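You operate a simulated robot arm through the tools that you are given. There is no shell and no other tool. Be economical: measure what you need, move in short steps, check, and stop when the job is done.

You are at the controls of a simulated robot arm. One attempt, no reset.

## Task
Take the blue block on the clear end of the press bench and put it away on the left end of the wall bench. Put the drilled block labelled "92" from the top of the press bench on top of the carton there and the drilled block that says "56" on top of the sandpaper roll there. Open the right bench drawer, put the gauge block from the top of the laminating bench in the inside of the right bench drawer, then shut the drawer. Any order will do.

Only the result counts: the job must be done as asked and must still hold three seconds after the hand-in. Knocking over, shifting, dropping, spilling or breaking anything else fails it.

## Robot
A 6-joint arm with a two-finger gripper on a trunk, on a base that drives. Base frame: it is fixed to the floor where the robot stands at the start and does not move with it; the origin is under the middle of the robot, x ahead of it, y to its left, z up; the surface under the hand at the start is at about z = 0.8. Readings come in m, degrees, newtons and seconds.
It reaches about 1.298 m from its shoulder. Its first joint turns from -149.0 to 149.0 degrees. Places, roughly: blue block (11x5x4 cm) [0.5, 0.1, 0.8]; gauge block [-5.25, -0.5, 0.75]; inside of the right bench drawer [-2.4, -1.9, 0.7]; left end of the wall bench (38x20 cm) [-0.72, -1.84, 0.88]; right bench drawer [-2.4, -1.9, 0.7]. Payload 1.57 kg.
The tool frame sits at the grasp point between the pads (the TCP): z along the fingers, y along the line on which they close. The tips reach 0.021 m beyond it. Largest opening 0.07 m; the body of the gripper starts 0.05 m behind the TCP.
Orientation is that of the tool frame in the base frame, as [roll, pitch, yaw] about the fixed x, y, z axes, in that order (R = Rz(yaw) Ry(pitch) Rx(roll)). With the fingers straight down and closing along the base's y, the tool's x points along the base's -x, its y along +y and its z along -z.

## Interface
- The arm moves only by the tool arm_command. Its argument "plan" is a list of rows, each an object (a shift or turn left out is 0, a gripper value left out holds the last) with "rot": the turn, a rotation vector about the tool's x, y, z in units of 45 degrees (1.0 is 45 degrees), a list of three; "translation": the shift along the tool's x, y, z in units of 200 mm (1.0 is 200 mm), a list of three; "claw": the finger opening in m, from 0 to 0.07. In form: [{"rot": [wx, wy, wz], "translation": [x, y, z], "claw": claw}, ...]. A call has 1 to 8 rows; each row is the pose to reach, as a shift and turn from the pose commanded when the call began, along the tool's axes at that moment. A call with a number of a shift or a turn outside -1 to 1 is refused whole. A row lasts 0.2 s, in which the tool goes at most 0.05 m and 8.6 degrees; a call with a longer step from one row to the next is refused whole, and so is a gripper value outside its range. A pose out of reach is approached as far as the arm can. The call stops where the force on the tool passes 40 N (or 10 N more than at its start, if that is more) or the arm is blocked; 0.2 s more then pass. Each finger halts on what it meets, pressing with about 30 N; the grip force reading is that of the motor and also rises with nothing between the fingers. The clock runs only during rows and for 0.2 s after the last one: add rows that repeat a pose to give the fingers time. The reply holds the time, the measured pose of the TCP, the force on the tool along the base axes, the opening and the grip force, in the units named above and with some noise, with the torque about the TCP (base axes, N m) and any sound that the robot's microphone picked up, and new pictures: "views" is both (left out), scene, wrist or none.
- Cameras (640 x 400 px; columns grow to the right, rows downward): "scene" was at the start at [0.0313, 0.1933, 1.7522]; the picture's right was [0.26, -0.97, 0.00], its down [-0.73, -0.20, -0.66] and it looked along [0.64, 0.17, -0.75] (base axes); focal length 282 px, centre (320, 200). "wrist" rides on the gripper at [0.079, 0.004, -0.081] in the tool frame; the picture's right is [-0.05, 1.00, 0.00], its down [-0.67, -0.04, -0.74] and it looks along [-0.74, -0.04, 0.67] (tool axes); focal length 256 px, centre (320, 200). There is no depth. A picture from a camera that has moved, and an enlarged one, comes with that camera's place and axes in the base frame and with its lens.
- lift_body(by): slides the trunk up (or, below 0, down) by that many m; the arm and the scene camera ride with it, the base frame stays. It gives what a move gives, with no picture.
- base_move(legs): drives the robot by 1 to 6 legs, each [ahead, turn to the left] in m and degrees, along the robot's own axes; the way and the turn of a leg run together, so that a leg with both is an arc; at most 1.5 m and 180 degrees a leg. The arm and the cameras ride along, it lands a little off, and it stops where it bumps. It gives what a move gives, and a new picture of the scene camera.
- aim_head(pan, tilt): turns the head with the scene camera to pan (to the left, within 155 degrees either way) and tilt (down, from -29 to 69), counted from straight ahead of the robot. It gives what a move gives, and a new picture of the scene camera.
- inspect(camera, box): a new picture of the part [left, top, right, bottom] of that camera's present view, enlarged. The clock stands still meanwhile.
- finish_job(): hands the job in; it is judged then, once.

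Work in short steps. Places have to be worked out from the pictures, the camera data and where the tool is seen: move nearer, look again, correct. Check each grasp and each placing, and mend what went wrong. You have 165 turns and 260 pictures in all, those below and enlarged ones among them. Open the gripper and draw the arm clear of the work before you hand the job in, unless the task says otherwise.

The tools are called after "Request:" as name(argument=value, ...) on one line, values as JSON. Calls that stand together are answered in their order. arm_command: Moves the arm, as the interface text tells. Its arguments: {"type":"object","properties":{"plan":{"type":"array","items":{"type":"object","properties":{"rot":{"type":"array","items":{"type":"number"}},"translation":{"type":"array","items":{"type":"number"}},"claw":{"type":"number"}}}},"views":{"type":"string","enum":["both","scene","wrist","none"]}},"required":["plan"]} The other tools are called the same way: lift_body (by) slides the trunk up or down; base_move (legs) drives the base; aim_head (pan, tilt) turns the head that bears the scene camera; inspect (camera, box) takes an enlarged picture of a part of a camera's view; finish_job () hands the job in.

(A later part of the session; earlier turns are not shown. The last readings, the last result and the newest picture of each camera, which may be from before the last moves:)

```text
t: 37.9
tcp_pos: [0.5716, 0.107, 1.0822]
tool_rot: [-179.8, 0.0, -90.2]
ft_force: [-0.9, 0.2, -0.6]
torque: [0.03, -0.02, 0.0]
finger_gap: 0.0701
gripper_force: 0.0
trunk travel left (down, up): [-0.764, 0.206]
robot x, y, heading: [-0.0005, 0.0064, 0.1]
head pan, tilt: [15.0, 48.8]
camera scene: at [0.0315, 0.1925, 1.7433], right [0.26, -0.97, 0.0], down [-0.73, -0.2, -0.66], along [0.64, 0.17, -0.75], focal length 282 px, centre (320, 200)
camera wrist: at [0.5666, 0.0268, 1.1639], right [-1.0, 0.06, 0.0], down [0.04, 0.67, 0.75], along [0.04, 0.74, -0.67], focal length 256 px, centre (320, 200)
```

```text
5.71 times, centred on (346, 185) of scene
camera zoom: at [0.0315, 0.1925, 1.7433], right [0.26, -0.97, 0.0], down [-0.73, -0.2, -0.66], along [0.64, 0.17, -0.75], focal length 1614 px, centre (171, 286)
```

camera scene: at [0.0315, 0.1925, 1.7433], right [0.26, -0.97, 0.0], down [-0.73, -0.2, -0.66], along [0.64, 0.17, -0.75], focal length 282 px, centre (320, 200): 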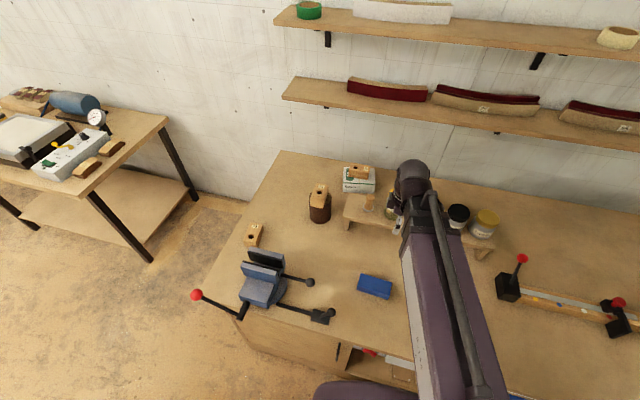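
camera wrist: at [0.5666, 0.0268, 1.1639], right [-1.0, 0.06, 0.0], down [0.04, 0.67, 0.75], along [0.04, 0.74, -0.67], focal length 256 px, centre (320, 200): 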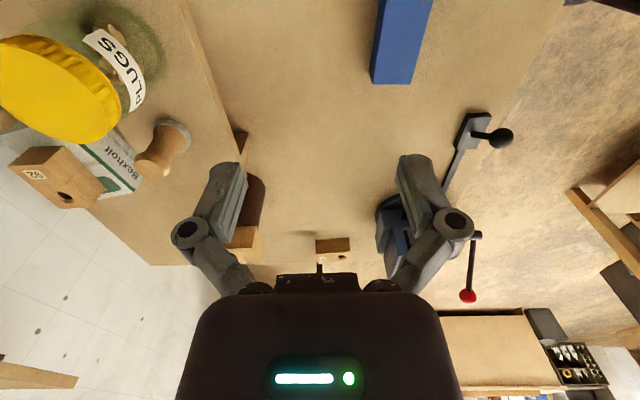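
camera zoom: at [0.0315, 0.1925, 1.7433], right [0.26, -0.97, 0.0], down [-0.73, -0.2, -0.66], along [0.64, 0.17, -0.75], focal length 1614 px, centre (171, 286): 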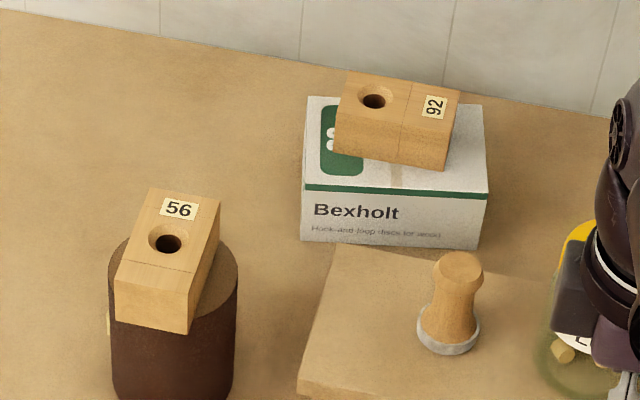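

Both placements hold. Blue block: centre (0.480, 0.121), top 0.84, turned about 3.5° clockwise. Move above it.

Request:
arm_command(plan=[{"translation": [-0.03, 0.23, 0], "rot": [0, 0, 0.04]}, {"translation": [-0.07, 0.46, 0], "rot": [0, 0, 0.078]}], views="none")

Request:
lift_body(by=-0.19)

Request:
inspect(camera="wrist", box=[0, 0, 640, 400])

```text
t: 38.5
tcp_pos: [0.5214, 0.1338, 1.0827]
tool_rot: [179.9, -0.1, -93.8]
ft_force: [1.0, 0.2, 0.6]
torque: [0.01, 0.0, -0.01]
finger_gap: 0.0701
gripper_force: 0.1
out of reach, approached as far as the arm can: row 2
trunk travel left (down, up): [-0.764, 0.206]
robot x, y, heading: [-0.0004, 0.0061, 0.2]
head pan, tilt: [15.0, 48.8]
```

```text
t: 40.6
tcp_pos: [0.5213, 0.1324, 0.8926]
tool_rot: [179.9, -0.1, -93.8]
ft_force: [0.6, 0.0, 0.6]
torque: [0.02, 0.02, -0.02]
finger_gap: 0.0701
gripper_force: 0.1
trunk travel left (down, up): [-0.574, 0.396]
robot x, y, heading: [0.0036, 0.003, 0.0]
head pan, tilt: [15.0, 48.8]
```

```text
1.00 times, centred on (320, 200) of wrist (not enlarged: the box is as wide or as high as the picture)
camera zoom: at [0.511, 0.0538, 0.9741], right [-0.99, 0.12, 0.0], down [0.08, 0.66, 0.74], along [0.09, 0.74, -0.67], focal length 256 px, centre (320, 200)
```

zoom: 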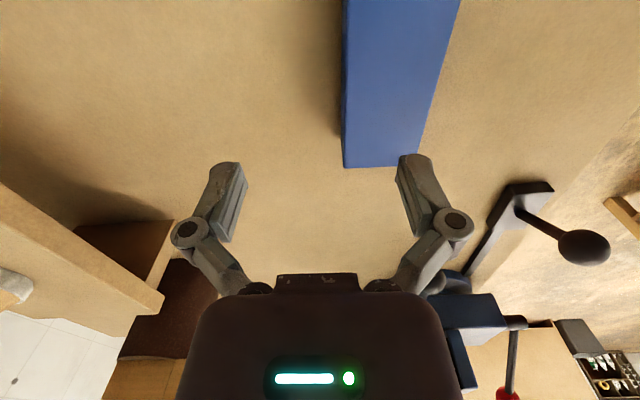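

The arm's minimum reach stops it 4 cm too far out. I back the base 0.10 m and then correct.

Request:
base_move(legs=[[-0.1, 0]])

```text
t: 41.9
tcp_pos: [0.4212, 0.1324, 0.8935]
tool_rot: [179.9, 0.0, -93.8]
ft_force: [-0.6, -0.7, -0.9]
torque: [0.02, -0.01, 0.04]
finger_gap: 0.07
gripper_force: 0.2
trunk travel left (down, up): [-0.574, 0.396]
robot x, y, heading: [-0.1007, 0.0061, 0.1]
head pan, tilt: [15.0, 48.8]
camera scene: at [-0.0689, 0.1931, 1.5532], right [0.26, -0.97, 0.0], down [-0.73, -0.2, -0.66], along [0.64, 0.17, -0.75], focal length 282 px, centre (320, 200)
```

scene: 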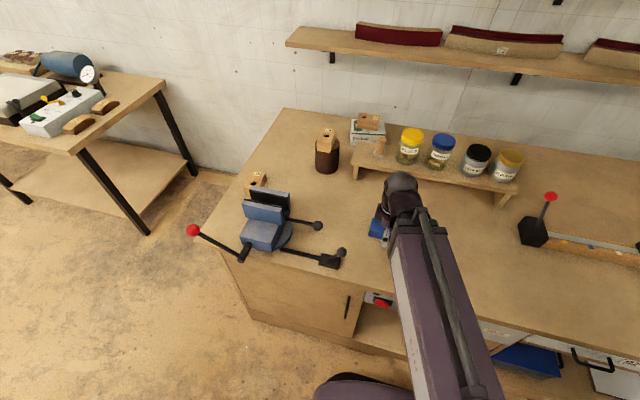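

Request:
arm_command(plan=[{"translation": [0.018, -0.15, 0]}, {"translation": [0.037, -0.298, 0]}], views="wrist")

```text
t: 42.5
tcp_pos: [0.4805, 0.1213, 0.892]
tool_rot: [179.9, 0.0, -93.7]
ft_force: [-0.2, 0.5, -0.9]
torque: [-0.02, 0.0, 0.01]
finger_gap: 0.0698
gripper_force: 0.0
trunk travel left (down, up): [-0.574, 0.396]
robot x, y, heading: [-0.0981, 0.0031, -0.1]
head pan, tilt: [15.0, 48.8]
camera wrist: at [0.4713, 0.0418, 0.9739], right [-0.99, 0.12, 0.0], down [0.08, 0.66, 0.74], along [0.09, 0.74, -0.67], focal length 256 px, centre (320, 200)
```

wrist: 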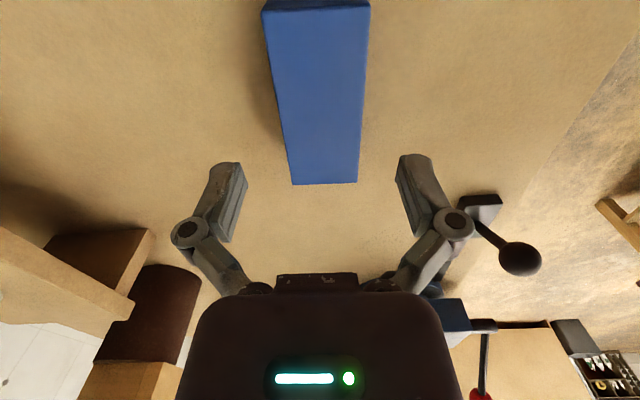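

Centred over the blue block. Lower to 0.826 and close.

Request:
lift_body(by=-0.066)

Request:
arm_command(plan=[{"claw": 0.03}, {"claw": 0.03}, {"claw": 0.03}], views="wrist")

Request:
lift_body(by=0.25)

```text
t: 43.5
tcp_pos: [0.4803, 0.1217, 0.8264]
tool_rot: [179.9, 0.0, -93.9]
ft_force: [0.5, -0.2, -0.8]
torque: [0.04, -0.02, 0.02]
finger_gap: 0.07
gripper_force: 0.0
trunk travel left (down, up): [-0.508, 0.462]
robot x, y, heading: [-0.0986, 0.0037, -0.1]
head pan, tilt: [15.0, 48.8]
```

```text
t: 44.3
tcp_pos: [0.481, 0.1209, 0.8265]
tool_rot: [179.9, 0.0, -93.9]
ft_force: [0.0, 1.3, 3.3]
torque: [-0.02, -0.17, -0.06]
finger_gap: 0.0494
gripper_force: 30.4
trunk travel left (down, up): [-0.508, 0.462]
robot x, y, heading: [-0.0956, 0.0046, 0.0]
head pan, tilt: [15.0, 48.8]
camera wrist: at [0.4705, 0.0419, 0.9082], right [-0.99, 0.12, 0.0], down [0.08, 0.66, 0.74], along [0.09, 0.74, -0.67], focal length 256 px, centre (320, 200)
```

wrist: 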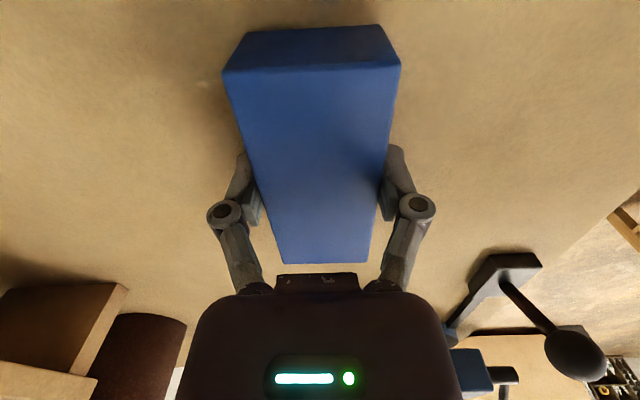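

```text
t: 46.9
tcp_pos: [0.4793, 0.1213, 1.0761]
tool_rot: [180.0, 0.0, -93.9]
ft_force: [-0.6, -0.2, -1.3]
torque: [0.0, 0.0, 0.0]
finger_gap: 0.0493
gripper_force: 29.9
trunk travel left (down, up): [-0.758, 0.212]
robot x, y, heading: [-0.1005, 0.0039, -0.2]
head pan, tilt: [15.0, 48.8]
```

Blue block held and lifted. Now I look around toward the wall bench (behind-right) before driving.

Request:
aim_head(pan=-110, tilt=25)

Request:
aim_head(pan=-150, tilt=25)

```text
t: 48.9
tcp_pos: [0.4807, 0.1203, 1.0767]
tool_rot: [179.9, -0.1, -93.7]
ft_force: [0.2, 0.5, -1.3]
torque: [0.0, -0.03, 0.02]
finger_gap: 0.0495
gripper_force: 29.6
trunk travel left (down, up): [-0.758, 0.212]
robot x, y, heading: [-0.1012, 0.0051, 0.0]
head pan, tilt: [-110.0, 25.0]
camera scene: at [-0.1752, 0.0863, 1.7731], right [-0.94, 0.34, 0.0], down [0.14, 0.4, -0.91], along [-0.31, -0.85, -0.42], focal length 282 px, centre (320, 200)
```

scene: 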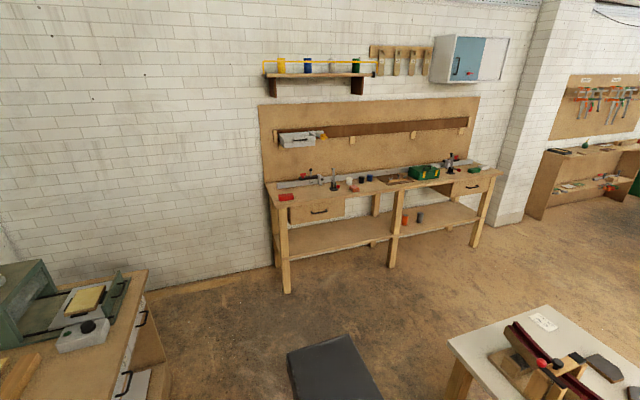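

```text
t: 50.0
tcp_pos: [0.4797, 0.1205, 1.0763]
tool_rot: [179.9, 0.0, -93.8]
ft_force: [0.7, -1.1, -0.5]
torque: [0.03, 0.04, 0.0]
finger_gap: 0.0494
gripper_force: 29.8
trunk travel left (down, up): [-0.758, 0.212]
robot x, y, heading: [-0.0973, 0.0049, -0.2]
head pan, tilt: [-150.0, 25.0]
camera scene: at [-0.2235, 0.1267, 1.7731], right [-0.5, 0.87, 0.0], down [0.37, 0.21, -0.91], along [-0.78, -0.45, -0.42], focal length 282 px, centre (320, 200)
```

scene: 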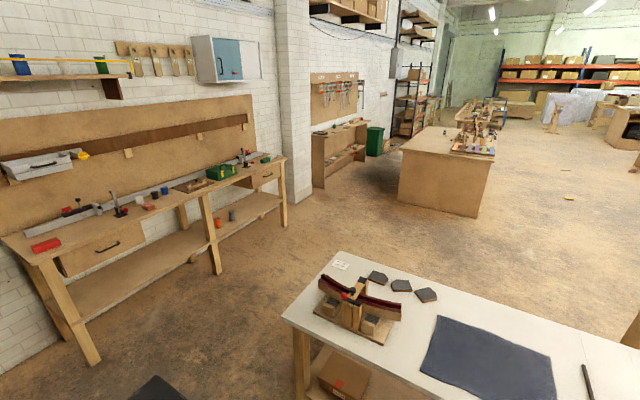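

The wall bench is along y≈-1.7 to -2.2, and there's a red item on its left end. I back off, turn right and drive to roughly (-0.5, -1.1), facing the bench's left end.

Request:
aim_head(pan=0, tilt=40)

Request:
base_move(legs=[[-0.15, 0], [0, -102], [0.9, 0]])

```text
t: 52.4
tcp_pos: [0.4799, 0.1211, 1.075]
tool_rot: [179.9, 0.0, -93.7]
ft_force: [-0.3, -0.1, -1.0]
torque: [-0.01, 0.02, 0.01]
finger_gap: 0.0495
gripper_force: 30.5
trunk travel left (down, up): [-0.758, 0.212]
robot x, y, heading: [-0.1026, 0.0052, -0.1]
head pan, tilt: [0.0, 40.0]
camera scene: at [-0.0588, 0.1729, 1.7498], right [0.0, -1.0, 0.0], down [-0.64, 0.0, -0.77], along [0.77, 0.0, -0.64], focal length 282 px, centre (320, 200)
```

scene: 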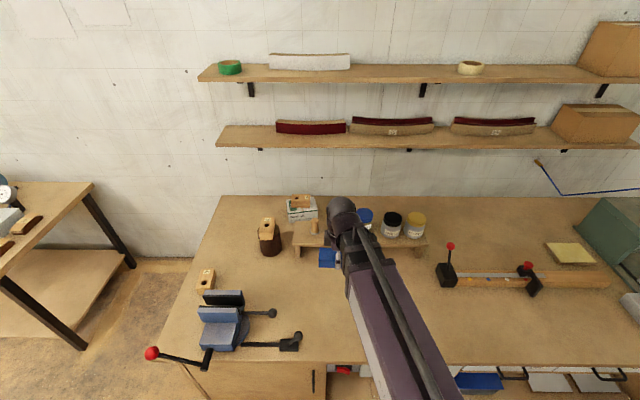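

```text
t: 65.8
tcp_pos: [-0.487, -1.4734, 1.0762]
tool_rot: [179.9, 0.1, 162.3]
ft_force: [-0.1, -0.1, -0.6]
torque: [0.01, 0.04, 0.01]
finger_gap: 0.0496
gripper_force: 30.5
trunk travel left (down, up): [-0.758, 0.212]
robot x, y, heading: [-0.4594, -0.8823, -103.5]
head pan, tilt: [0.0, 40.0]
camera scene: at [-0.3053, -0.9629, 1.7498], right [-0.97, 0.23, 0.0], down [0.15, 0.63, -0.77], along [-0.18, -0.74, -0.64], focal length 282 px, centre (320, 200)
```

scene: 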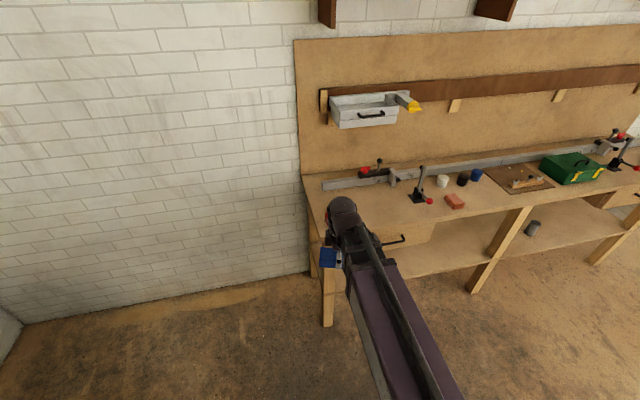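

The wrist hides the left end. I swing the hand to the right to uncover it.

Request:
arm_command(plan=[{"translation": [0.24, 0, 0]}, {"translation": [0.48, 0, 0]}, {"translation": [0.72, -0.01, 0]}, {"translation": [0.96, -0.03, 0]}], views="scene")

Request:
inspect(camera="scene", box=[290, 140, 450, 260])

```text
t: 66.8
tcp_pos: [-0.6748, -1.4199, 1.0756]
tool_rot: [180.0, 0.1, 162.4]
ft_force: [-0.1, -0.2, -1.0]
torque: [0.02, -0.02, 0.04]
finger_gap: 0.0493
gripper_force: 30.0
trunk travel left (down, up): [-0.758, 0.212]
robot x, y, heading: [-0.4626, -0.8802, -103.4]
head pan, tilt: [0.0, 40.0]
camera scene: at [-0.3061, -0.962, 1.7499], right [-0.97, 0.23, 0.0], down [0.15, 0.62, -0.77], along [-0.18, -0.74, -0.64], focal length 282 px, centre (320, 200)
```

scene: 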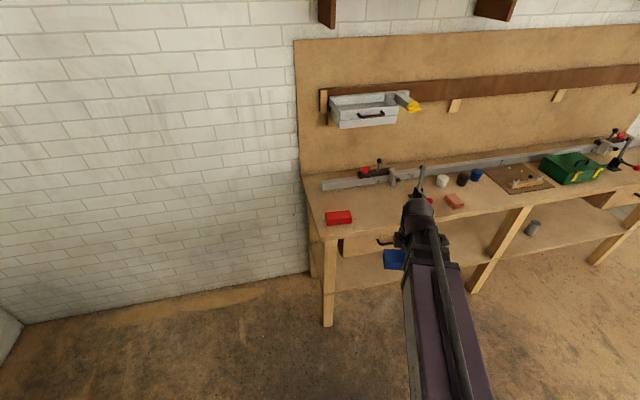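

```text
3.33 times, centred on (370, 200) of scene
camera zoom: at [-0.3061, -0.962, 1.7499], right [-0.97, 0.23, 0.0], down [0.15, 0.62, -0.77], along [-0.18, -0.74, -0.64], focal length 942 px, centre (153, 200)
```

zoom: 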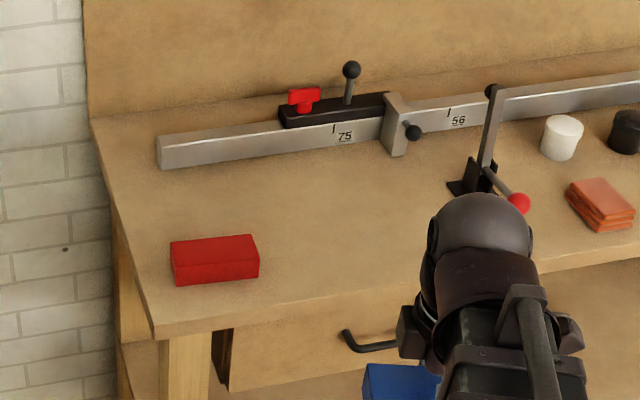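

Free space right of the red block: target (-0.78, -1.84), surface ≈0.88. I extend over it, turning the blue block parallel to the bench.

Request:
arm_command(plan=[{"translation": [0, -0.24, 0], "rot": [0, 0, -0.1]}, {"translation": [0, -0.48, 0], "rot": [0, 0, -0.2]}, {"translation": [0, -0.72, 0], "rot": [0, 0, -0.3]}, {"translation": [0, -0.96, 0], "rot": [0, 0, -0.391]}], views="none")

Request:
arm_command(plan=[{"translation": [0.05, -0.23, 0]}, {"translation": [0.1, -0.46, 0]}, {"translation": [0.15, -0.69, 0]}, {"translation": [0.2, -0.92, 0]}, {"translation": [0.225, -1.0, 0]}])

```text
t: 67.8
tcp_pos: [-0.7317, -1.6061, 1.0752]
tool_rot: [179.9, 0.0, -180.0]
ft_force: [0.2, 0.0, -1.0]
torque: [0.04, 0.02, 0.03]
finger_gap: 0.0493
gripper_force: 29.7
trunk travel left (down, up): [-0.758, 0.212]
robot x, y, heading: [-0.4624, -0.8815, -103.5]
head pan, tilt: [0.0, 40.0]
```

```text
t: 69.0
tcp_pos: [-0.7774, -1.8046, 1.0759]
tool_rot: [179.9, 0.0, 179.9]
ft_force: [0.6, 0.1, -0.4]
torque: [0.0, -0.01, -0.01]
finger_gap: 0.0492
gripper_force: 30.0
trunk travel left (down, up): [-0.758, 0.212]
robot x, y, heading: [-0.4641, -0.8834, -103.4]
head pan, tilt: [0.0, 40.0]
camera scene: at [-0.3054, -0.9625, 1.7498], right [-0.97, 0.23, 0.0], down [0.15, 0.63, -0.77], along [-0.18, -0.74, -0.64], focal length 282 px, centre (320, 200)
camera wrist: at [-0.8574, -1.8012, 1.1577], right [0.06, 1.0, 0.0], down [0.67, -0.04, 0.74], along [0.74, -0.04, -0.67], focal length 256 px, centre (320, 200)
```

scene: 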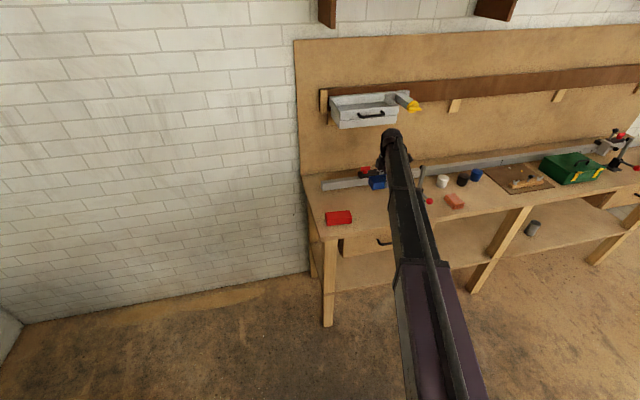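
wrist: 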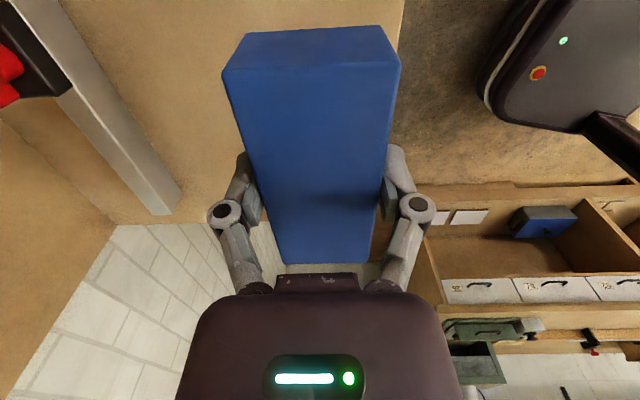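

Shift 3.2 cm further onto the bench and lower near the surface.

Request:
arm_command(plan=[{"translation": [0.01, -0.16, 0]}], views="none")

Request:
lift_body(by=-0.155)

Request:
inspect(camera="wrist", box=[0, 0, 640, 400])

Request:
inspect(camera="scene", box=[290, 60, 450, 180])

```text
t: 69.4
tcp_pos: [-0.7784, -1.837, 1.0758]
tool_rot: [179.9, 0.0, 179.8]
ft_force: [0.8, -1.0, -1.5]
torque: [-0.02, 0.03, -0.02]
finger_gap: 0.0495
gripper_force: 30.0
trunk travel left (down, up): [-0.758, 0.212]
robot x, y, heading: [-0.464, -0.8793, -103.6]
head pan, tilt: [0.0, 40.0]
```

```text
t: 71.2
tcp_pos: [-0.7779, -1.835, 0.9208]
tool_rot: [179.8, -0.1, 179.8]
ft_force: [0.1, 0.3, -0.2]
torque: [-0.03, 0.0, -0.01]
finger_gap: 0.0493
gripper_force: 30.1
trunk travel left (down, up): [-0.603, 0.367]
robot x, y, heading: [-0.4654, -0.8804, -103.2]
head pan, tilt: [0.0, 40.0]
```

```text
1.00 times, centred on (320, 200) of wrist (not enlarged: the box is as wide or as high as the picture)
camera zoom: at [-0.8586, -1.8318, 1.0029], right [0.06, 1.0, 0.0], down [0.67, -0.04, 0.74], along [0.74, -0.04, -0.67], focal length 256 px, centre (320, 200)
```

zoom: 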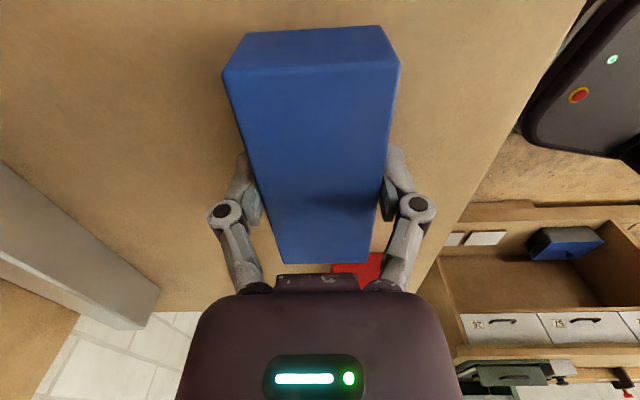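

```text
3.33 times, centred on (370, 120) of scene
camera zoom: at [-0.3053, -0.9623, 1.5948], right [-0.97, 0.23, 0.0], down [0.15, 0.62, -0.77], along [-0.18, -0.74, -0.64], focal length 942 px, centre (153, 467)
```

zoom: 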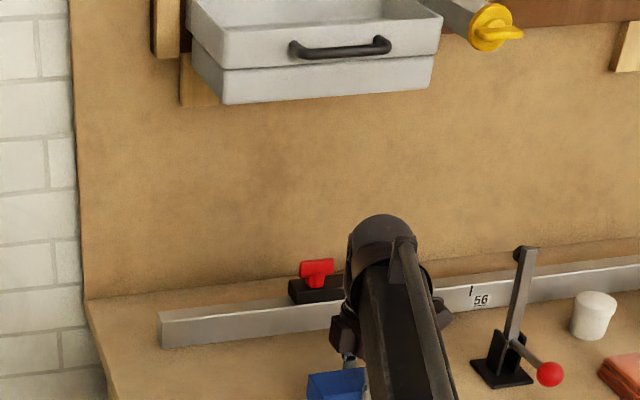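

Clear on all sides. Lower gently to contact.

Request:
lift_body(by=-0.01)

Request:
lift_body(by=-0.004)

```text
t: 71.8
tcp_pos: [-0.7793, -1.8357, 0.9112]
tool_rot: [179.8, -0.1, 180.0]
ft_force: [-0.9, -0.4, -1.7]
torque: [0.01, 0.0, -0.02]
finger_gap: 0.0493
gripper_force: 30.0
trunk travel left (down, up): [-0.593, 0.377]
robot x, y, heading: [-0.4622, -0.8786, -103.5]
head pan, tilt: [0.0, 40.0]
```

```text
t: 72.3
tcp_pos: [-0.7795, -1.8351, 0.9083]
tool_rot: [179.9, 0.0, 179.9]
ft_force: [0.5, 0.1, -1.8]
torque: [0.01, 0.03, 0.01]
finger_gap: 0.0491
gripper_force: 29.6
trunk travel left (down, up): [-0.589, 0.381]
robot x, y, heading: [-0.4599, -0.878, -103.7]
head pan, tilt: [0.0, 40.0]
```

Request:
lift_body(by=-0.004)

Request:
lift_body(by=-0.003)

```text
t: 72.8
tcp_pos: [-0.7776, -1.8355, 0.9051]
tool_rot: [-179.9, 0.0, 179.8]
ft_force: [-2.8, -8.2, 18.6]
torque: [-0.16, 0.04, 0.0]
finger_gap: 0.0497
gripper_force: 29.5
trunk travel left (down, up): [-0.585, 0.385]
robot x, y, heading: [-0.4627, -0.8815, -103.7]
head pan, tilt: [0.0, 40.0]
```

```text
t: 73.4
tcp_pos: [-0.777, -1.8351, 0.9007]
tool_rot: [179.8, -0.1, 180.0]
ft_force: [-1.1, -3.8, 12.6]
torque: [-0.13, 0.11, -0.01]
finger_gap: 0.0494
gripper_force: 29.5
trunk travel left (down, up): [-0.582, 0.388]
robot x, y, heading: [-0.4615, -0.8792, -103.4]
head pan, tilt: [0.0, 40.0]
```

It's on the bench. Ease 2 mm, open, and rise.

Request:
lift_body(by=0.003)

Request:
arm_command(plan=[{"claw": 0.054}, {"claw": 0.06}, {"claw": 0.066}, {"claw": 0.07}], views="none")

Request:
lift_body(by=0.13)

Request:
inspect(camera="wrist", box=[0, 0, 640, 400])

```text
t: 73.9
tcp_pos: [-0.7779, -1.8349, 0.9035]
tool_rot: [179.8, 0.0, 179.9]
ft_force: [0.3, -0.4, -2.3]
torque: [-0.01, 0.0, -0.03]
finger_gap: 0.0494
gripper_force: 30.4
trunk travel left (down, up): [-0.585, 0.385]
robot x, y, heading: [-0.4611, -0.8797, -103.9]
head pan, tilt: [0.0, 40.0]
```

```text
t: 74.9
tcp_pos: [-0.7794, -1.8358, 0.9034]
tool_rot: [179.8, 0.0, 179.9]
ft_force: [-0.4, 0.5, -0.5]
torque: [0.0, 0.03, -0.04]
finger_gap: 0.07
gripper_force: 0.0
trunk travel left (down, up): [-0.585, 0.385]
robot x, y, heading: [-0.4615, -0.8837, -103.6]
head pan, tilt: [0.0, 40.0]
```

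```text
t: 76.5
tcp_pos: [-0.7785, -1.8348, 1.0339]
tool_rot: [179.8, 0.0, 179.9]
ft_force: [-0.8, -0.5, 0.2]
torque: [0.0, 0.01, -0.02]
finger_gap: 0.0701
gripper_force: 0.1
trunk travel left (down, up): [-0.715, 0.255]
robot x, y, heading: [-0.4569, -0.8824, -103.3]
head pan, tilt: [0.0, 40.0]
```

```text
1.00 times, centred on (320, 200) of wrist (not enlarged: the box is as wide or as high as the picture)
camera zoom: at [-0.8586, -1.8318, 1.1148], right [0.06, 1.0, 0.0], down [0.67, -0.04, 0.74], along [0.74, -0.04, -0.67], focal length 256 px, centre (320, 200)
```

zoom: 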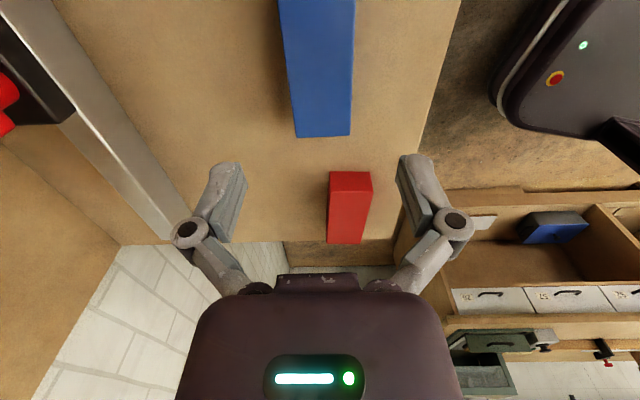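

Blue block is placed clear of the red one. I retract the arm and then drive west along the bench to view the right drawer.

Request:
arm_command(plan=[{"translation": [-0.05, 0.24, 0]}, {"translation": [-0.1, 0.48, 0]}, {"translation": [-0.15, 0.72, 0]}, {"translation": [-0.2, 0.96, 0]}], views="none")

Request:
arm_command(plan=[{"translation": [-0.08, 0.23, 0]}, {"translation": [-0.16, 0.46, 0]}, {"translation": [-0.24, 0.69, 0]}, {"translation": [-0.32, 0.9, 0]}], views="none")

Request:
base_move(legs=[[0, -71], [1.3, 0], [0, 60]])

```text
t: 77.5
tcp_pos: [-0.7367, -1.6432, 1.0335]
tool_rot: [180.0, -0.1, -180.0]
ft_force: [-0.6, 0.2, -0.5]
torque: [-0.01, 0.0, 0.03]
finger_gap: 0.0701
gripper_force: 0.1
trunk travel left (down, up): [-0.715, 0.255]
robot x, y, heading: [-0.4633, -0.8822, -103.5]
head pan, tilt: [0.0, 40.0]
```

```text
t: 78.5
tcp_pos: [-0.6746, -1.4638, 1.0349]
tool_rot: [-179.9, 0.0, 179.8]
ft_force: [0.5, -0.1, -0.4]
torque: [-0.02, -0.02, 0.02]
finger_gap: 0.0701
gripper_force: 0.1
trunk travel left (down, up): [-0.715, 0.255]
robot x, y, heading: [-0.4623, -0.8821, -103.5]
head pan, tilt: [0.0, 40.0]
```

```text
t: 95.0
tcp_pos: [-2.0893, -1.5154, 1.033]
tool_rot: [179.9, 0.0, 168.3]
ft_force: [0.4, -0.2, -0.3]
torque: [0.01, -0.03, 0.0]
finger_gap: 0.07
gripper_force: 0.1
trunk travel left (down, up): [-0.715, 0.255]
robot x, y, heading: [-1.7378, -0.9971, -115.4]
head pan, tilt: [0.0, 40.0]
camera scene: at [-1.6056, -1.1088, 1.7068], right [-0.9, 0.43, 0.0], down [0.28, 0.58, -0.77], along [-0.33, -0.69, -0.64], focal length 282 px, centre (320, 200)
```

scene: 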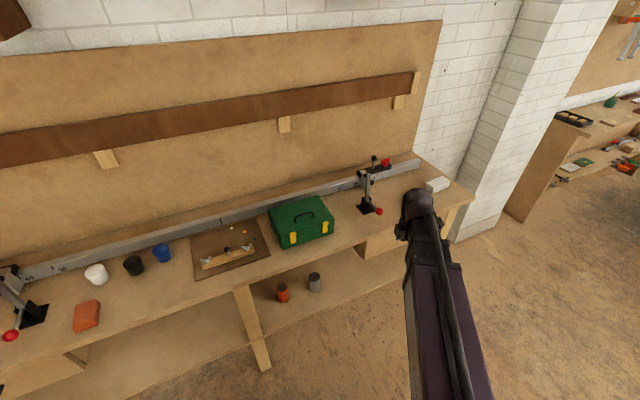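

The right drawer sits under the bench's right end. I reposition square in front of it (x≈-2.4, facing the bench).

Request:
base_move(legs=[[0, -64.6], [0.65, 0], [0, 90], [-0.15, 0]])

Request:
aim_head(pan=0, tilt=50)

```text
t: 110.4
tcp_pos: [-2.507, -1.4397, 1.0335]
tool_rot: [180.0, 0.0, -169.4]
ft_force: [-0.6, 0.1, 0.5]
torque: [0.04, 0.06, 0.01]
finger_gap: 0.0698
gripper_force: 0.1
trunk travel left (down, up): [-0.715, 0.255]
robot x, y, heading: [-2.3592, -0.8319, -92.5]
head pan, tilt: [0.0, 40.0]
camera scene: at [-2.1884, -0.8796, 1.7069], right [-1.0, 0.04, 0.0], down [0.03, 0.64, -0.77], along [-0.03, -0.77, -0.64], focal length 282 px, centre (320, 200)
```

scene: 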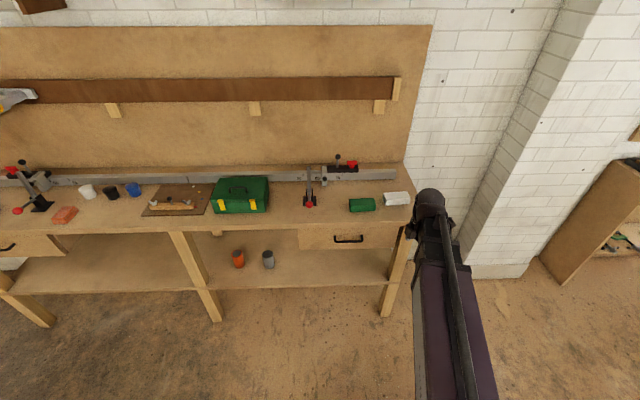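

```text
t: 111.1
tcp_pos: [-2.5056, -1.4418, 1.0334]
tool_rot: [179.9, 0.0, -169.4]
ft_force: [-0.4, -0.1, -0.5]
torque: [0.02, 0.0, 0.0]
finger_gap: 0.07
gripper_force: 0.1
trunk travel left (down, up): [-0.715, 0.255]
robot x, y, heading: [-2.3586, -0.8319, -92.6]
head pan, tilt: [0.0, 50.0]
camera scene: at [-2.1876, -0.8735, 1.6926], right [-1.0, 0.04, 0.0], down [0.03, 0.76, -0.64], along [-0.03, -0.64, -0.77], focal length 282 px, centre (320, 200)
```

scene: 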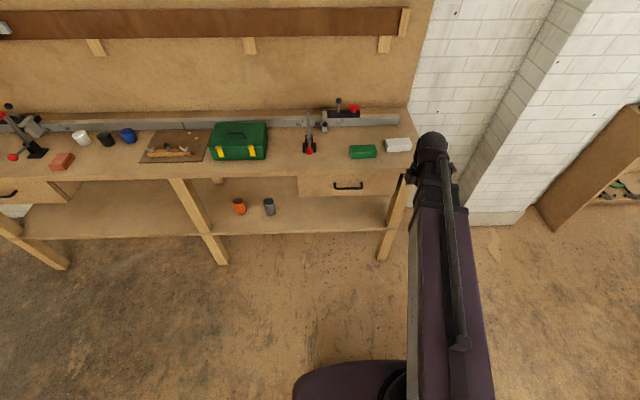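

I zoom in on the drawer and its handle.

Request:
inspect(camera="scene", box=[290, 130, 418, 210])

Request:
lift_body(by=-0.25)

Request:
inspect(camera="scene", box=[280, 50, 440, 150])

```text
5.00 times, centred on (354, 170) of scene
camera zoom: at [-2.1876, -0.8735, 1.6926], right [-1.0, 0.04, 0.0], down [0.03, 0.76, -0.64], along [-0.03, -0.64, -0.77], focal length 1412 px, centre (150, 350)
```

zoom: 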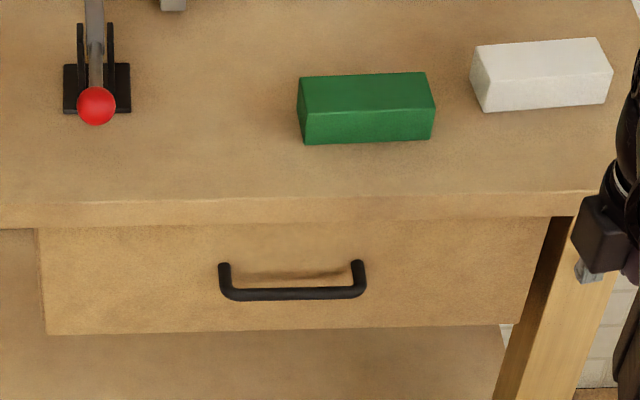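

```text
t: 113.7
tcp_pos: [-2.5075, -1.4417, 0.7833]
tool_rot: [179.8, -0.1, -169.6]
ft_force: [0.4, 0.4, 0.3]
torque: [0.01, -0.02, -0.01]
finger_gap: 0.0702
gripper_force: 0.0
trunk travel left (down, up): [-0.465, 0.505]
robot x, y, heading: [-2.3562, -0.83, -92.5]
head pan, tilt: [0.0, 50.0]
```

```text
4.00 times, centred on (360, 100) of scene
camera zoom: at [-2.1886, -0.8736, 1.4427], right [-1.0, 0.04, 0.0], down [0.03, 0.77, -0.64], along [-0.03, -0.64, -0.77], focal length 1130 px, centre (160, 600)
```

zoom: 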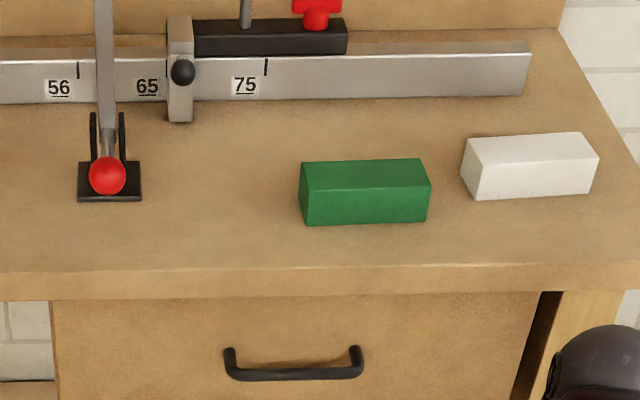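

Handle bar at about (-2.348, -1.70, 0.778), drawer front at y≈-1.73, below the bench overhang, so I need a horizontal approach. I test whether the wrist can pitch 45°, following the arc about the wrist.

Request:
arm_command(plan=[{"translation": [0, -0.124, -0.008], "rot": [0.167, 0, 0]}, {"translation": [0, -0.246, -0.032], "rot": [0.333, 0, 0]}, {"translation": [0, -0.364, -0.072], "rot": [0.5, 0, 0]}, {"translation": [0, -0.475, -0.127], "rot": [0.667, 0, 0]}, {"translation": [0, -0.578, -0.196], "rot": [0.833, 0, 0]}, {"translation": [0, -0.672, -0.278], "rot": [1.0, 0, 0]}], views="scene")

```text
t: 115.1
tcp_pos: [-2.4826, -1.5762, 0.8376]
tool_rot: [-134.9, 0.0, -169.5]
ft_force: [0.1, 0.5, 0.9]
torque: [0.04, -0.02, 0.02]
finger_gap: 0.0699
gripper_force: 0.1
trunk travel left (down, up): [-0.465, 0.505]
robot x, y, heading: [-2.3612, -0.8339, -92.7]
head pan, tilt: [0.0, 50.0]
camera scene: at [-2.1886, -0.8736, 1.4426], right [-1.0, 0.04, 0.0], down [0.03, 0.77, -0.64], along [-0.03, -0.64, -0.77], focal length 282 px, centre (320, 200)
```

scene: 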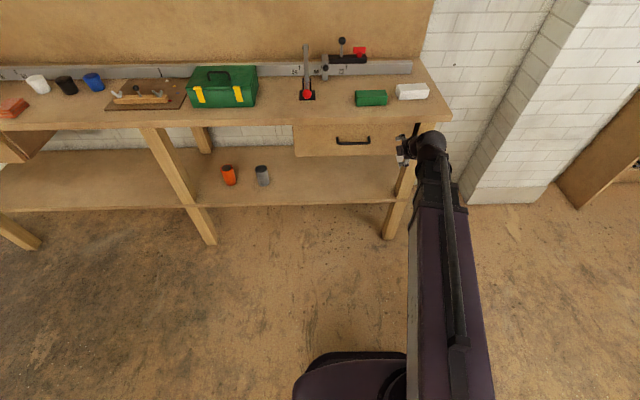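

That worked without a reach flag. Continue the other 45° to get the fingers horizontal.

Request:
arm_command(plan=[{"translation": [0, -0.124, -0.008], "rot": [0.167, 0, 0]}, {"translation": [0, -0.246, -0.032], "rot": [0.333, 0, 0]}, {"translation": [0, -0.364, -0.072], "rot": [0.5, 0, 0]}, {"translation": [0, -0.475, -0.127], "rot": [0.667, 0, 0]}, {"translation": [0, -0.578, -0.196], "rot": [0.833, 0, 0]}, {"translation": [0, -0.672, -0.278], "rot": [1.0, 0, 0]}])

```text
t: 116.5
tcp_pos: [-2.4675, -1.6306, 0.9598]
tool_rot: [-92.7, 1.3, -170.0]
ft_force: [0.6, -0.5, 1.0]
torque: [-0.02, 0.0, 0.02]
finger_gap: 0.0701
gripper_force: 0.1
out of reach, approached as far as the arm can: row 2, 3, 4, 5, 6
trunk travel left (down, up): [-0.465, 0.505]
robot x, y, heading: [-2.356, -0.8342, -92.6]
head pan, tilt: [0.0, 50.0]
camera scene: at [-2.1885, -0.8736, 1.4426], right [-1.0, 0.04, 0.0], down [0.03, 0.77, -0.64], along [-0.03, -0.64, -0.77], focal length 282 px, centre (320, 200)
camera wrist: at [-2.5598, -1.564, 0.9589], right [0.06, 0.06, -1.0], down [0.53, 0.85, 0.09], along [0.85, -0.53, 0.02], focal length 256 px, centre (320, 200)
```

scene: 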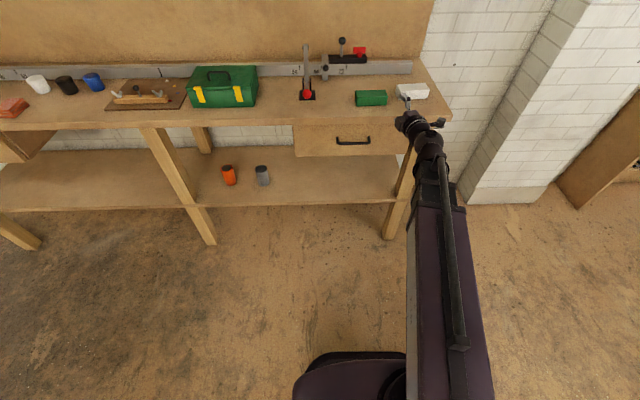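
wrist: 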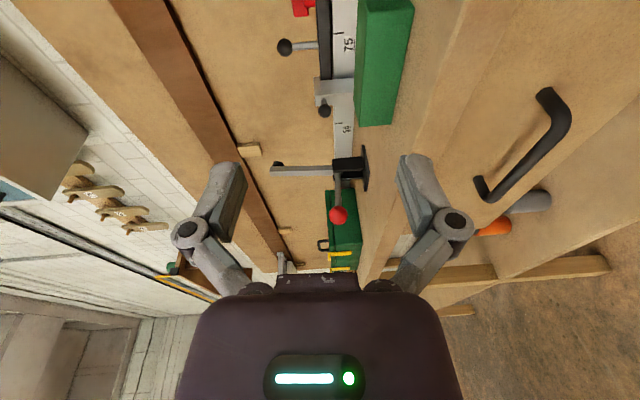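

The fingers are nearly horizontal. I align yaw to -180 and shift to x≈-2.348 while staying in front of the bench.

Request:
arm_command(plan=[{"translation": [-0.2, 0.03, -0.02], "rot": [0, 0.08, 0]}, {"translation": [-0.41, 0.06, -0.03], "rot": [0, 0.16, 0]}, {"translation": [-0.617, 0.06, -0.038], "rot": [0, 0.233, 0]}], views="wrist")

```text
t: 117.3
tcp_pos: [-2.3558, -1.6043, 0.9585]
tool_rot: [-93.4, 6.7, -179.0]
ft_force: [-0.9, 0.4, -1.2]
torque: [0.0, -0.04, 0.02]
finger_gap: 0.07
gripper_force: 0.1
out of reach, approached as far as the arm can: row 1, 2, 3
trunk travel left (down, up): [-0.465, 0.505]
robot x, y, heading: [-2.3557, -0.8349, -92.6]
head pan, tilt: [0.0, 50.0]
camera wrist: at [-2.438, -1.5248, 0.9504], right [0.17, 0.06, -0.98], down [0.64, 0.75, 0.16], along [0.75, -0.66, 0.09], focal length 256 px, centre (320, 200)
```

wrist: 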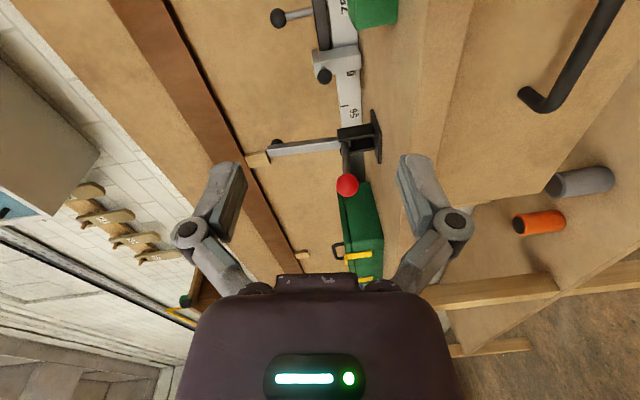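

The pitch limit seems to be near 87°, so I command about 84° for a cleanly reachable pose.

Request:
arm_command(plan=[{"translation": [0, 0.035, 0], "rot": [-0.13, 0, 0]}, {"translation": [0, 0.035, 0], "rot": [-0.13, 0, 0]}], views="none")

```text
t: 117.9
tcp_pos: [-2.3599, -1.6039, 0.9412]
tool_rot: [-98.8, 0.6, 179.7]
ft_force: [0.3, -0.3, 0.0]
torque: [-0.03, 0.01, 0.0]
finger_gap: 0.0701
gripper_force: 0.2
out of reach, approached as far as the arm can: row 1, 2
trunk travel left (down, up): [-0.465, 0.505]
robot x, y, heading: [-2.3587, -0.8342, -92.4]
head pan, tilt: [0.0, 50.0]
```

Now cleanly 9° below horizontal. Lower the trunk to the handle height and look.

Request:
lift_body(by=-0.16)

Request:
arm_command(plan=[{"translation": [0, 0, 0]}])

```text
t: 119.7
tcp_pos: [-2.3605, -1.6034, 0.7807]
tool_rot: [-98.9, 0.7, 179.6]
ft_force: [-0.3, 0.3, -0.2]
torque: [0.02, -0.03, -0.01]
finger_gap: 0.0702
gripper_force: 0.0
trunk travel left (down, up): [-0.305, 0.665]
robot x, y, heading: [-2.3567, -0.8355, -92.4]
head pan, tilt: [0.0, 50.0]
```

```text
t: 120.1
tcp_pos: [-2.3611, -1.6038, 0.7815]
tool_rot: [-98.7, 0.6, 179.6]
ft_force: [0.8, -0.8, 0.5]
torque: [0.02, -0.02, 0.0]
finger_gap: 0.0701
gripper_force: 0.0
trunk travel left (down, up): [-0.305, 0.665]
robot x, y, heading: [-2.3578, -0.8346, -92.4]
head pan, tilt: [0.0, 50.0]
camera scene: at [-2.1885, -0.8736, 1.2827], right [-1.0, 0.04, 0.0], down [0.03, 0.77, -0.64], along [-0.03, -0.64, -0.77], focal length 282 px, centre (320, 200)
camera wrist: at [-2.4392, -1.5226, 0.7888], right [0.07, 0.15, -0.99], down [0.67, 0.73, 0.16], along [0.74, -0.67, -0.05], focal length 256 px, centre (320, 200)
```

scene: 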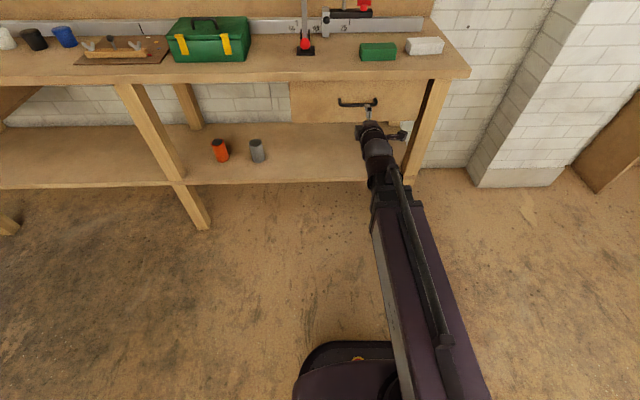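
wrist: 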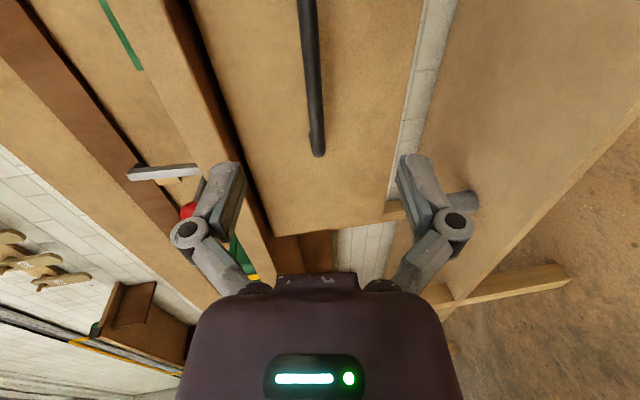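

The bar is level with the fingers (z≈0.774). Advance about 9 cm so it sits between the pads.

Request:
arm_command(plan=[{"translation": [-0.03, 0, 0.2]}, {"translation": [-0.06, 0, 0.4]}, {"translation": [-0.06, 0, 0.46]}])

```text
t: 120.9
tcp_pos: [-2.3486, -1.6961, 0.7801]
tool_rot: [-98.9, 0.6, 179.6]
ft_force: [-0.6, -1.5, 0.7]
torque: [0.0, 0.01, -0.05]
finger_gap: 0.0698
gripper_force: 0.1
out of reach, approached as far as the arm can: row 1, 2, 3
trunk travel left (down, up): [-0.305, 0.665]
robot x, y, heading: [-2.3564, -0.8331, -92.4]
head pan, tilt: [0.0, 50.0]
camera scene: at [-2.1885, -0.8737, 1.2826], right [-1.0, 0.04, 0.0], down [0.03, 0.77, -0.64], along [-0.03, -0.64, -0.77], focal length 282 px, centre (320, 200)
camera wrist: at [-2.4278, -1.6144, 0.7885], right [0.07, 0.15, -0.99], down [0.67, 0.73, 0.16], along [0.74, -0.67, -0.06], focal length 256 px, centre (320, 200)
```

scene: 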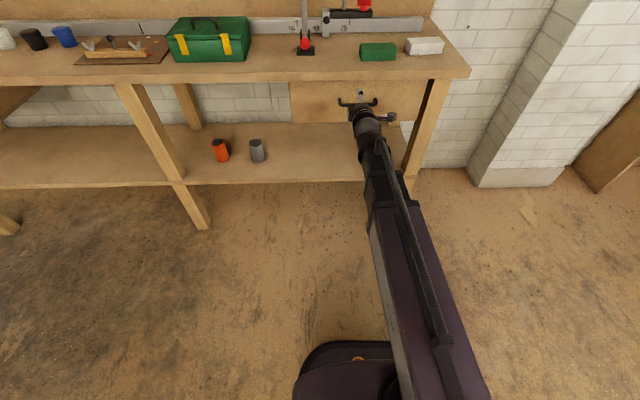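
wrist: 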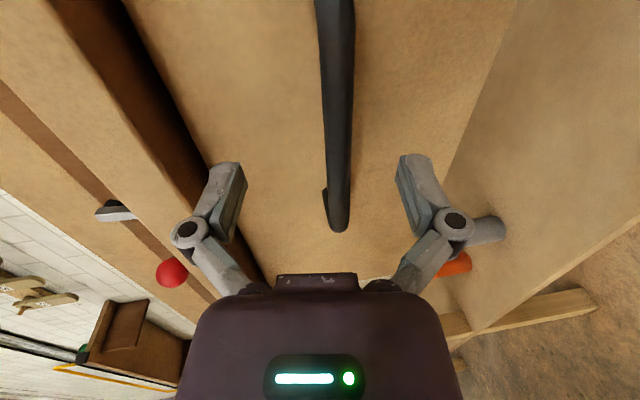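

The bar is between the pads, about 9 mm below the TCP. Lower the trunk 8 mm, then close.

Request:
lift_body(by=-0.008)

Request:
arm_command(plan=[{"claw": 0.04}, {"claw": 0.02}, {"claw": 0.0}, {"claw": 0.0}, {"claw": 0.0}], views="wrist")

```text
t: 121.5
tcp_pos: [-2.3481, -1.695, 0.7736]
tool_rot: [-98.9, 0.6, 179.5]
ft_force: [-0.1, -0.3, -0.2]
torque: [0.01, -0.02, 0.0]
finger_gap: 0.07
gripper_force: 0.1
trunk travel left (down, up): [-0.297, 0.673]
robot x, y, heading: [-2.358, -0.8308, -92.3]
head pan, tilt: [0.0, 50.0]
```

```text
t: 122.7
tcp_pos: [-2.3488, -1.6952, 0.7718]
tool_rot: [-99.1, 0.7, 179.6]
ft_force: [0.2, 9.9, -11.2]
torque: [0.17, 0.4, -0.02]
finger_gap: 0.0119
gripper_force: 31.8
trunk travel left (down, up): [-0.297, 0.673]
robot x, y, heading: [-2.3603, -0.8322, -92.3]
head pan, tilt: [0.0, 50.0]
camera wrist: at [-2.4278, -1.6138, 0.7801], right [0.07, 0.16, -0.99], down [0.67, 0.73, 0.16], along [0.74, -0.67, -0.06], focal length 256 px, centre (320, 200)
```

wrist: 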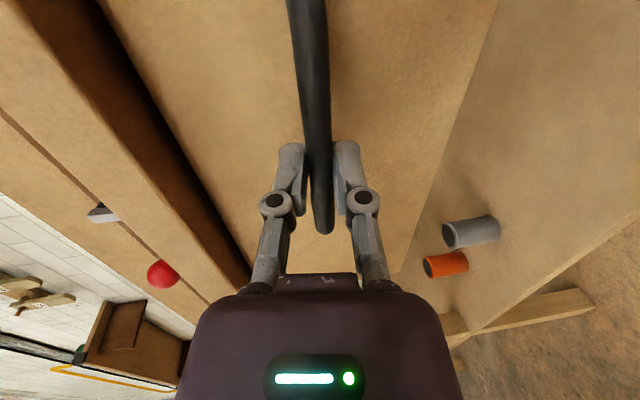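

The bar is gripped (12 mm). Pull the drawer straight out, 12 cm with the arm first.

Request:
arm_command(plan=[{"translation": [0, 0, -0.12]}, {"translation": [0, 0, -0.24]}, {"translation": [0, 0, -0.36]}, {"translation": [0, 0, -0.48]}, {"translation": [0, 0, -0.6]}], views="scene")

```text
t: 123.9
tcp_pos: [-2.3472, -1.5768, 0.7729]
tool_rot: [-99.0, 0.6, 179.6]
ft_force: [14.6, 1.4, -15.4]
torque: [0.24, 0.32, 0.09]
finger_gap: 0.0115
gripper_force: 32.1
out of reach, approached as far as the arm can: row 1, 2, 3, 4, 5
trunk travel left (down, up): [-0.297, 0.673]
robot x, y, heading: [-2.3586, -0.8351, -92.3]
head pan, tilt: [0.0, 50.0]
camera scene: at [-2.1874, -0.8749, 1.2743], right [-1.0, 0.04, 0.0], down [0.03, 0.77, -0.64], along [-0.03, -0.64, -0.77], focal length 282 px, centre (320, 200)
```

scene: 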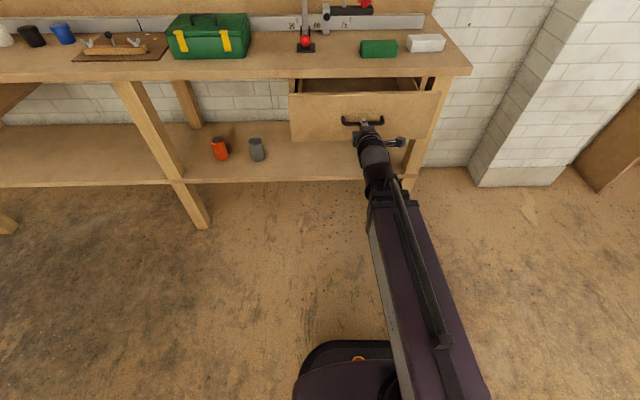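

The drawer is sliding out. Pull another 12 cm by backing the base.

Request:
base_move(legs=[[-0.12, 0]])

```text
t: 125.2
tcp_pos: [-2.3457, -1.4578, 0.7714]
tool_rot: [-98.9, 0.7, 179.6]
ft_force: [-27.0, 0.5, -15.2]
torque: [0.19, 0.56, -0.3]
finger_gap: 0.0118
gripper_force: 32.1
trunk travel left (down, up): [-0.297, 0.673]
robot x, y, heading: [-2.3522, -0.7152, -92.2]
head pan, tilt: [0.0, 50.0]
camera scene: at [-2.1853, -0.7555, 1.2749], right [-1.0, 0.04, 0.0], down [0.03, 0.77, -0.64], along [-0.03, -0.64, -0.77], focal length 282 px, centre (320, 200)
```

scene: 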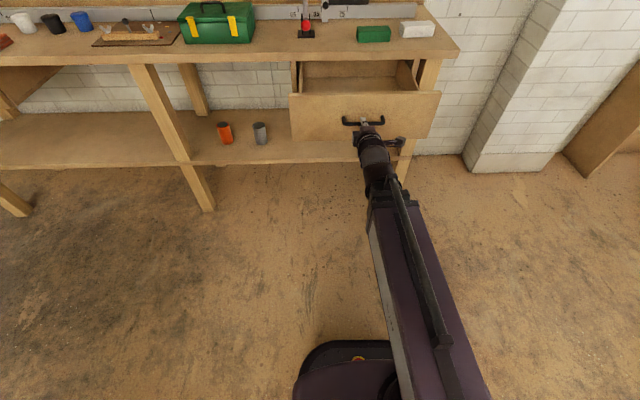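

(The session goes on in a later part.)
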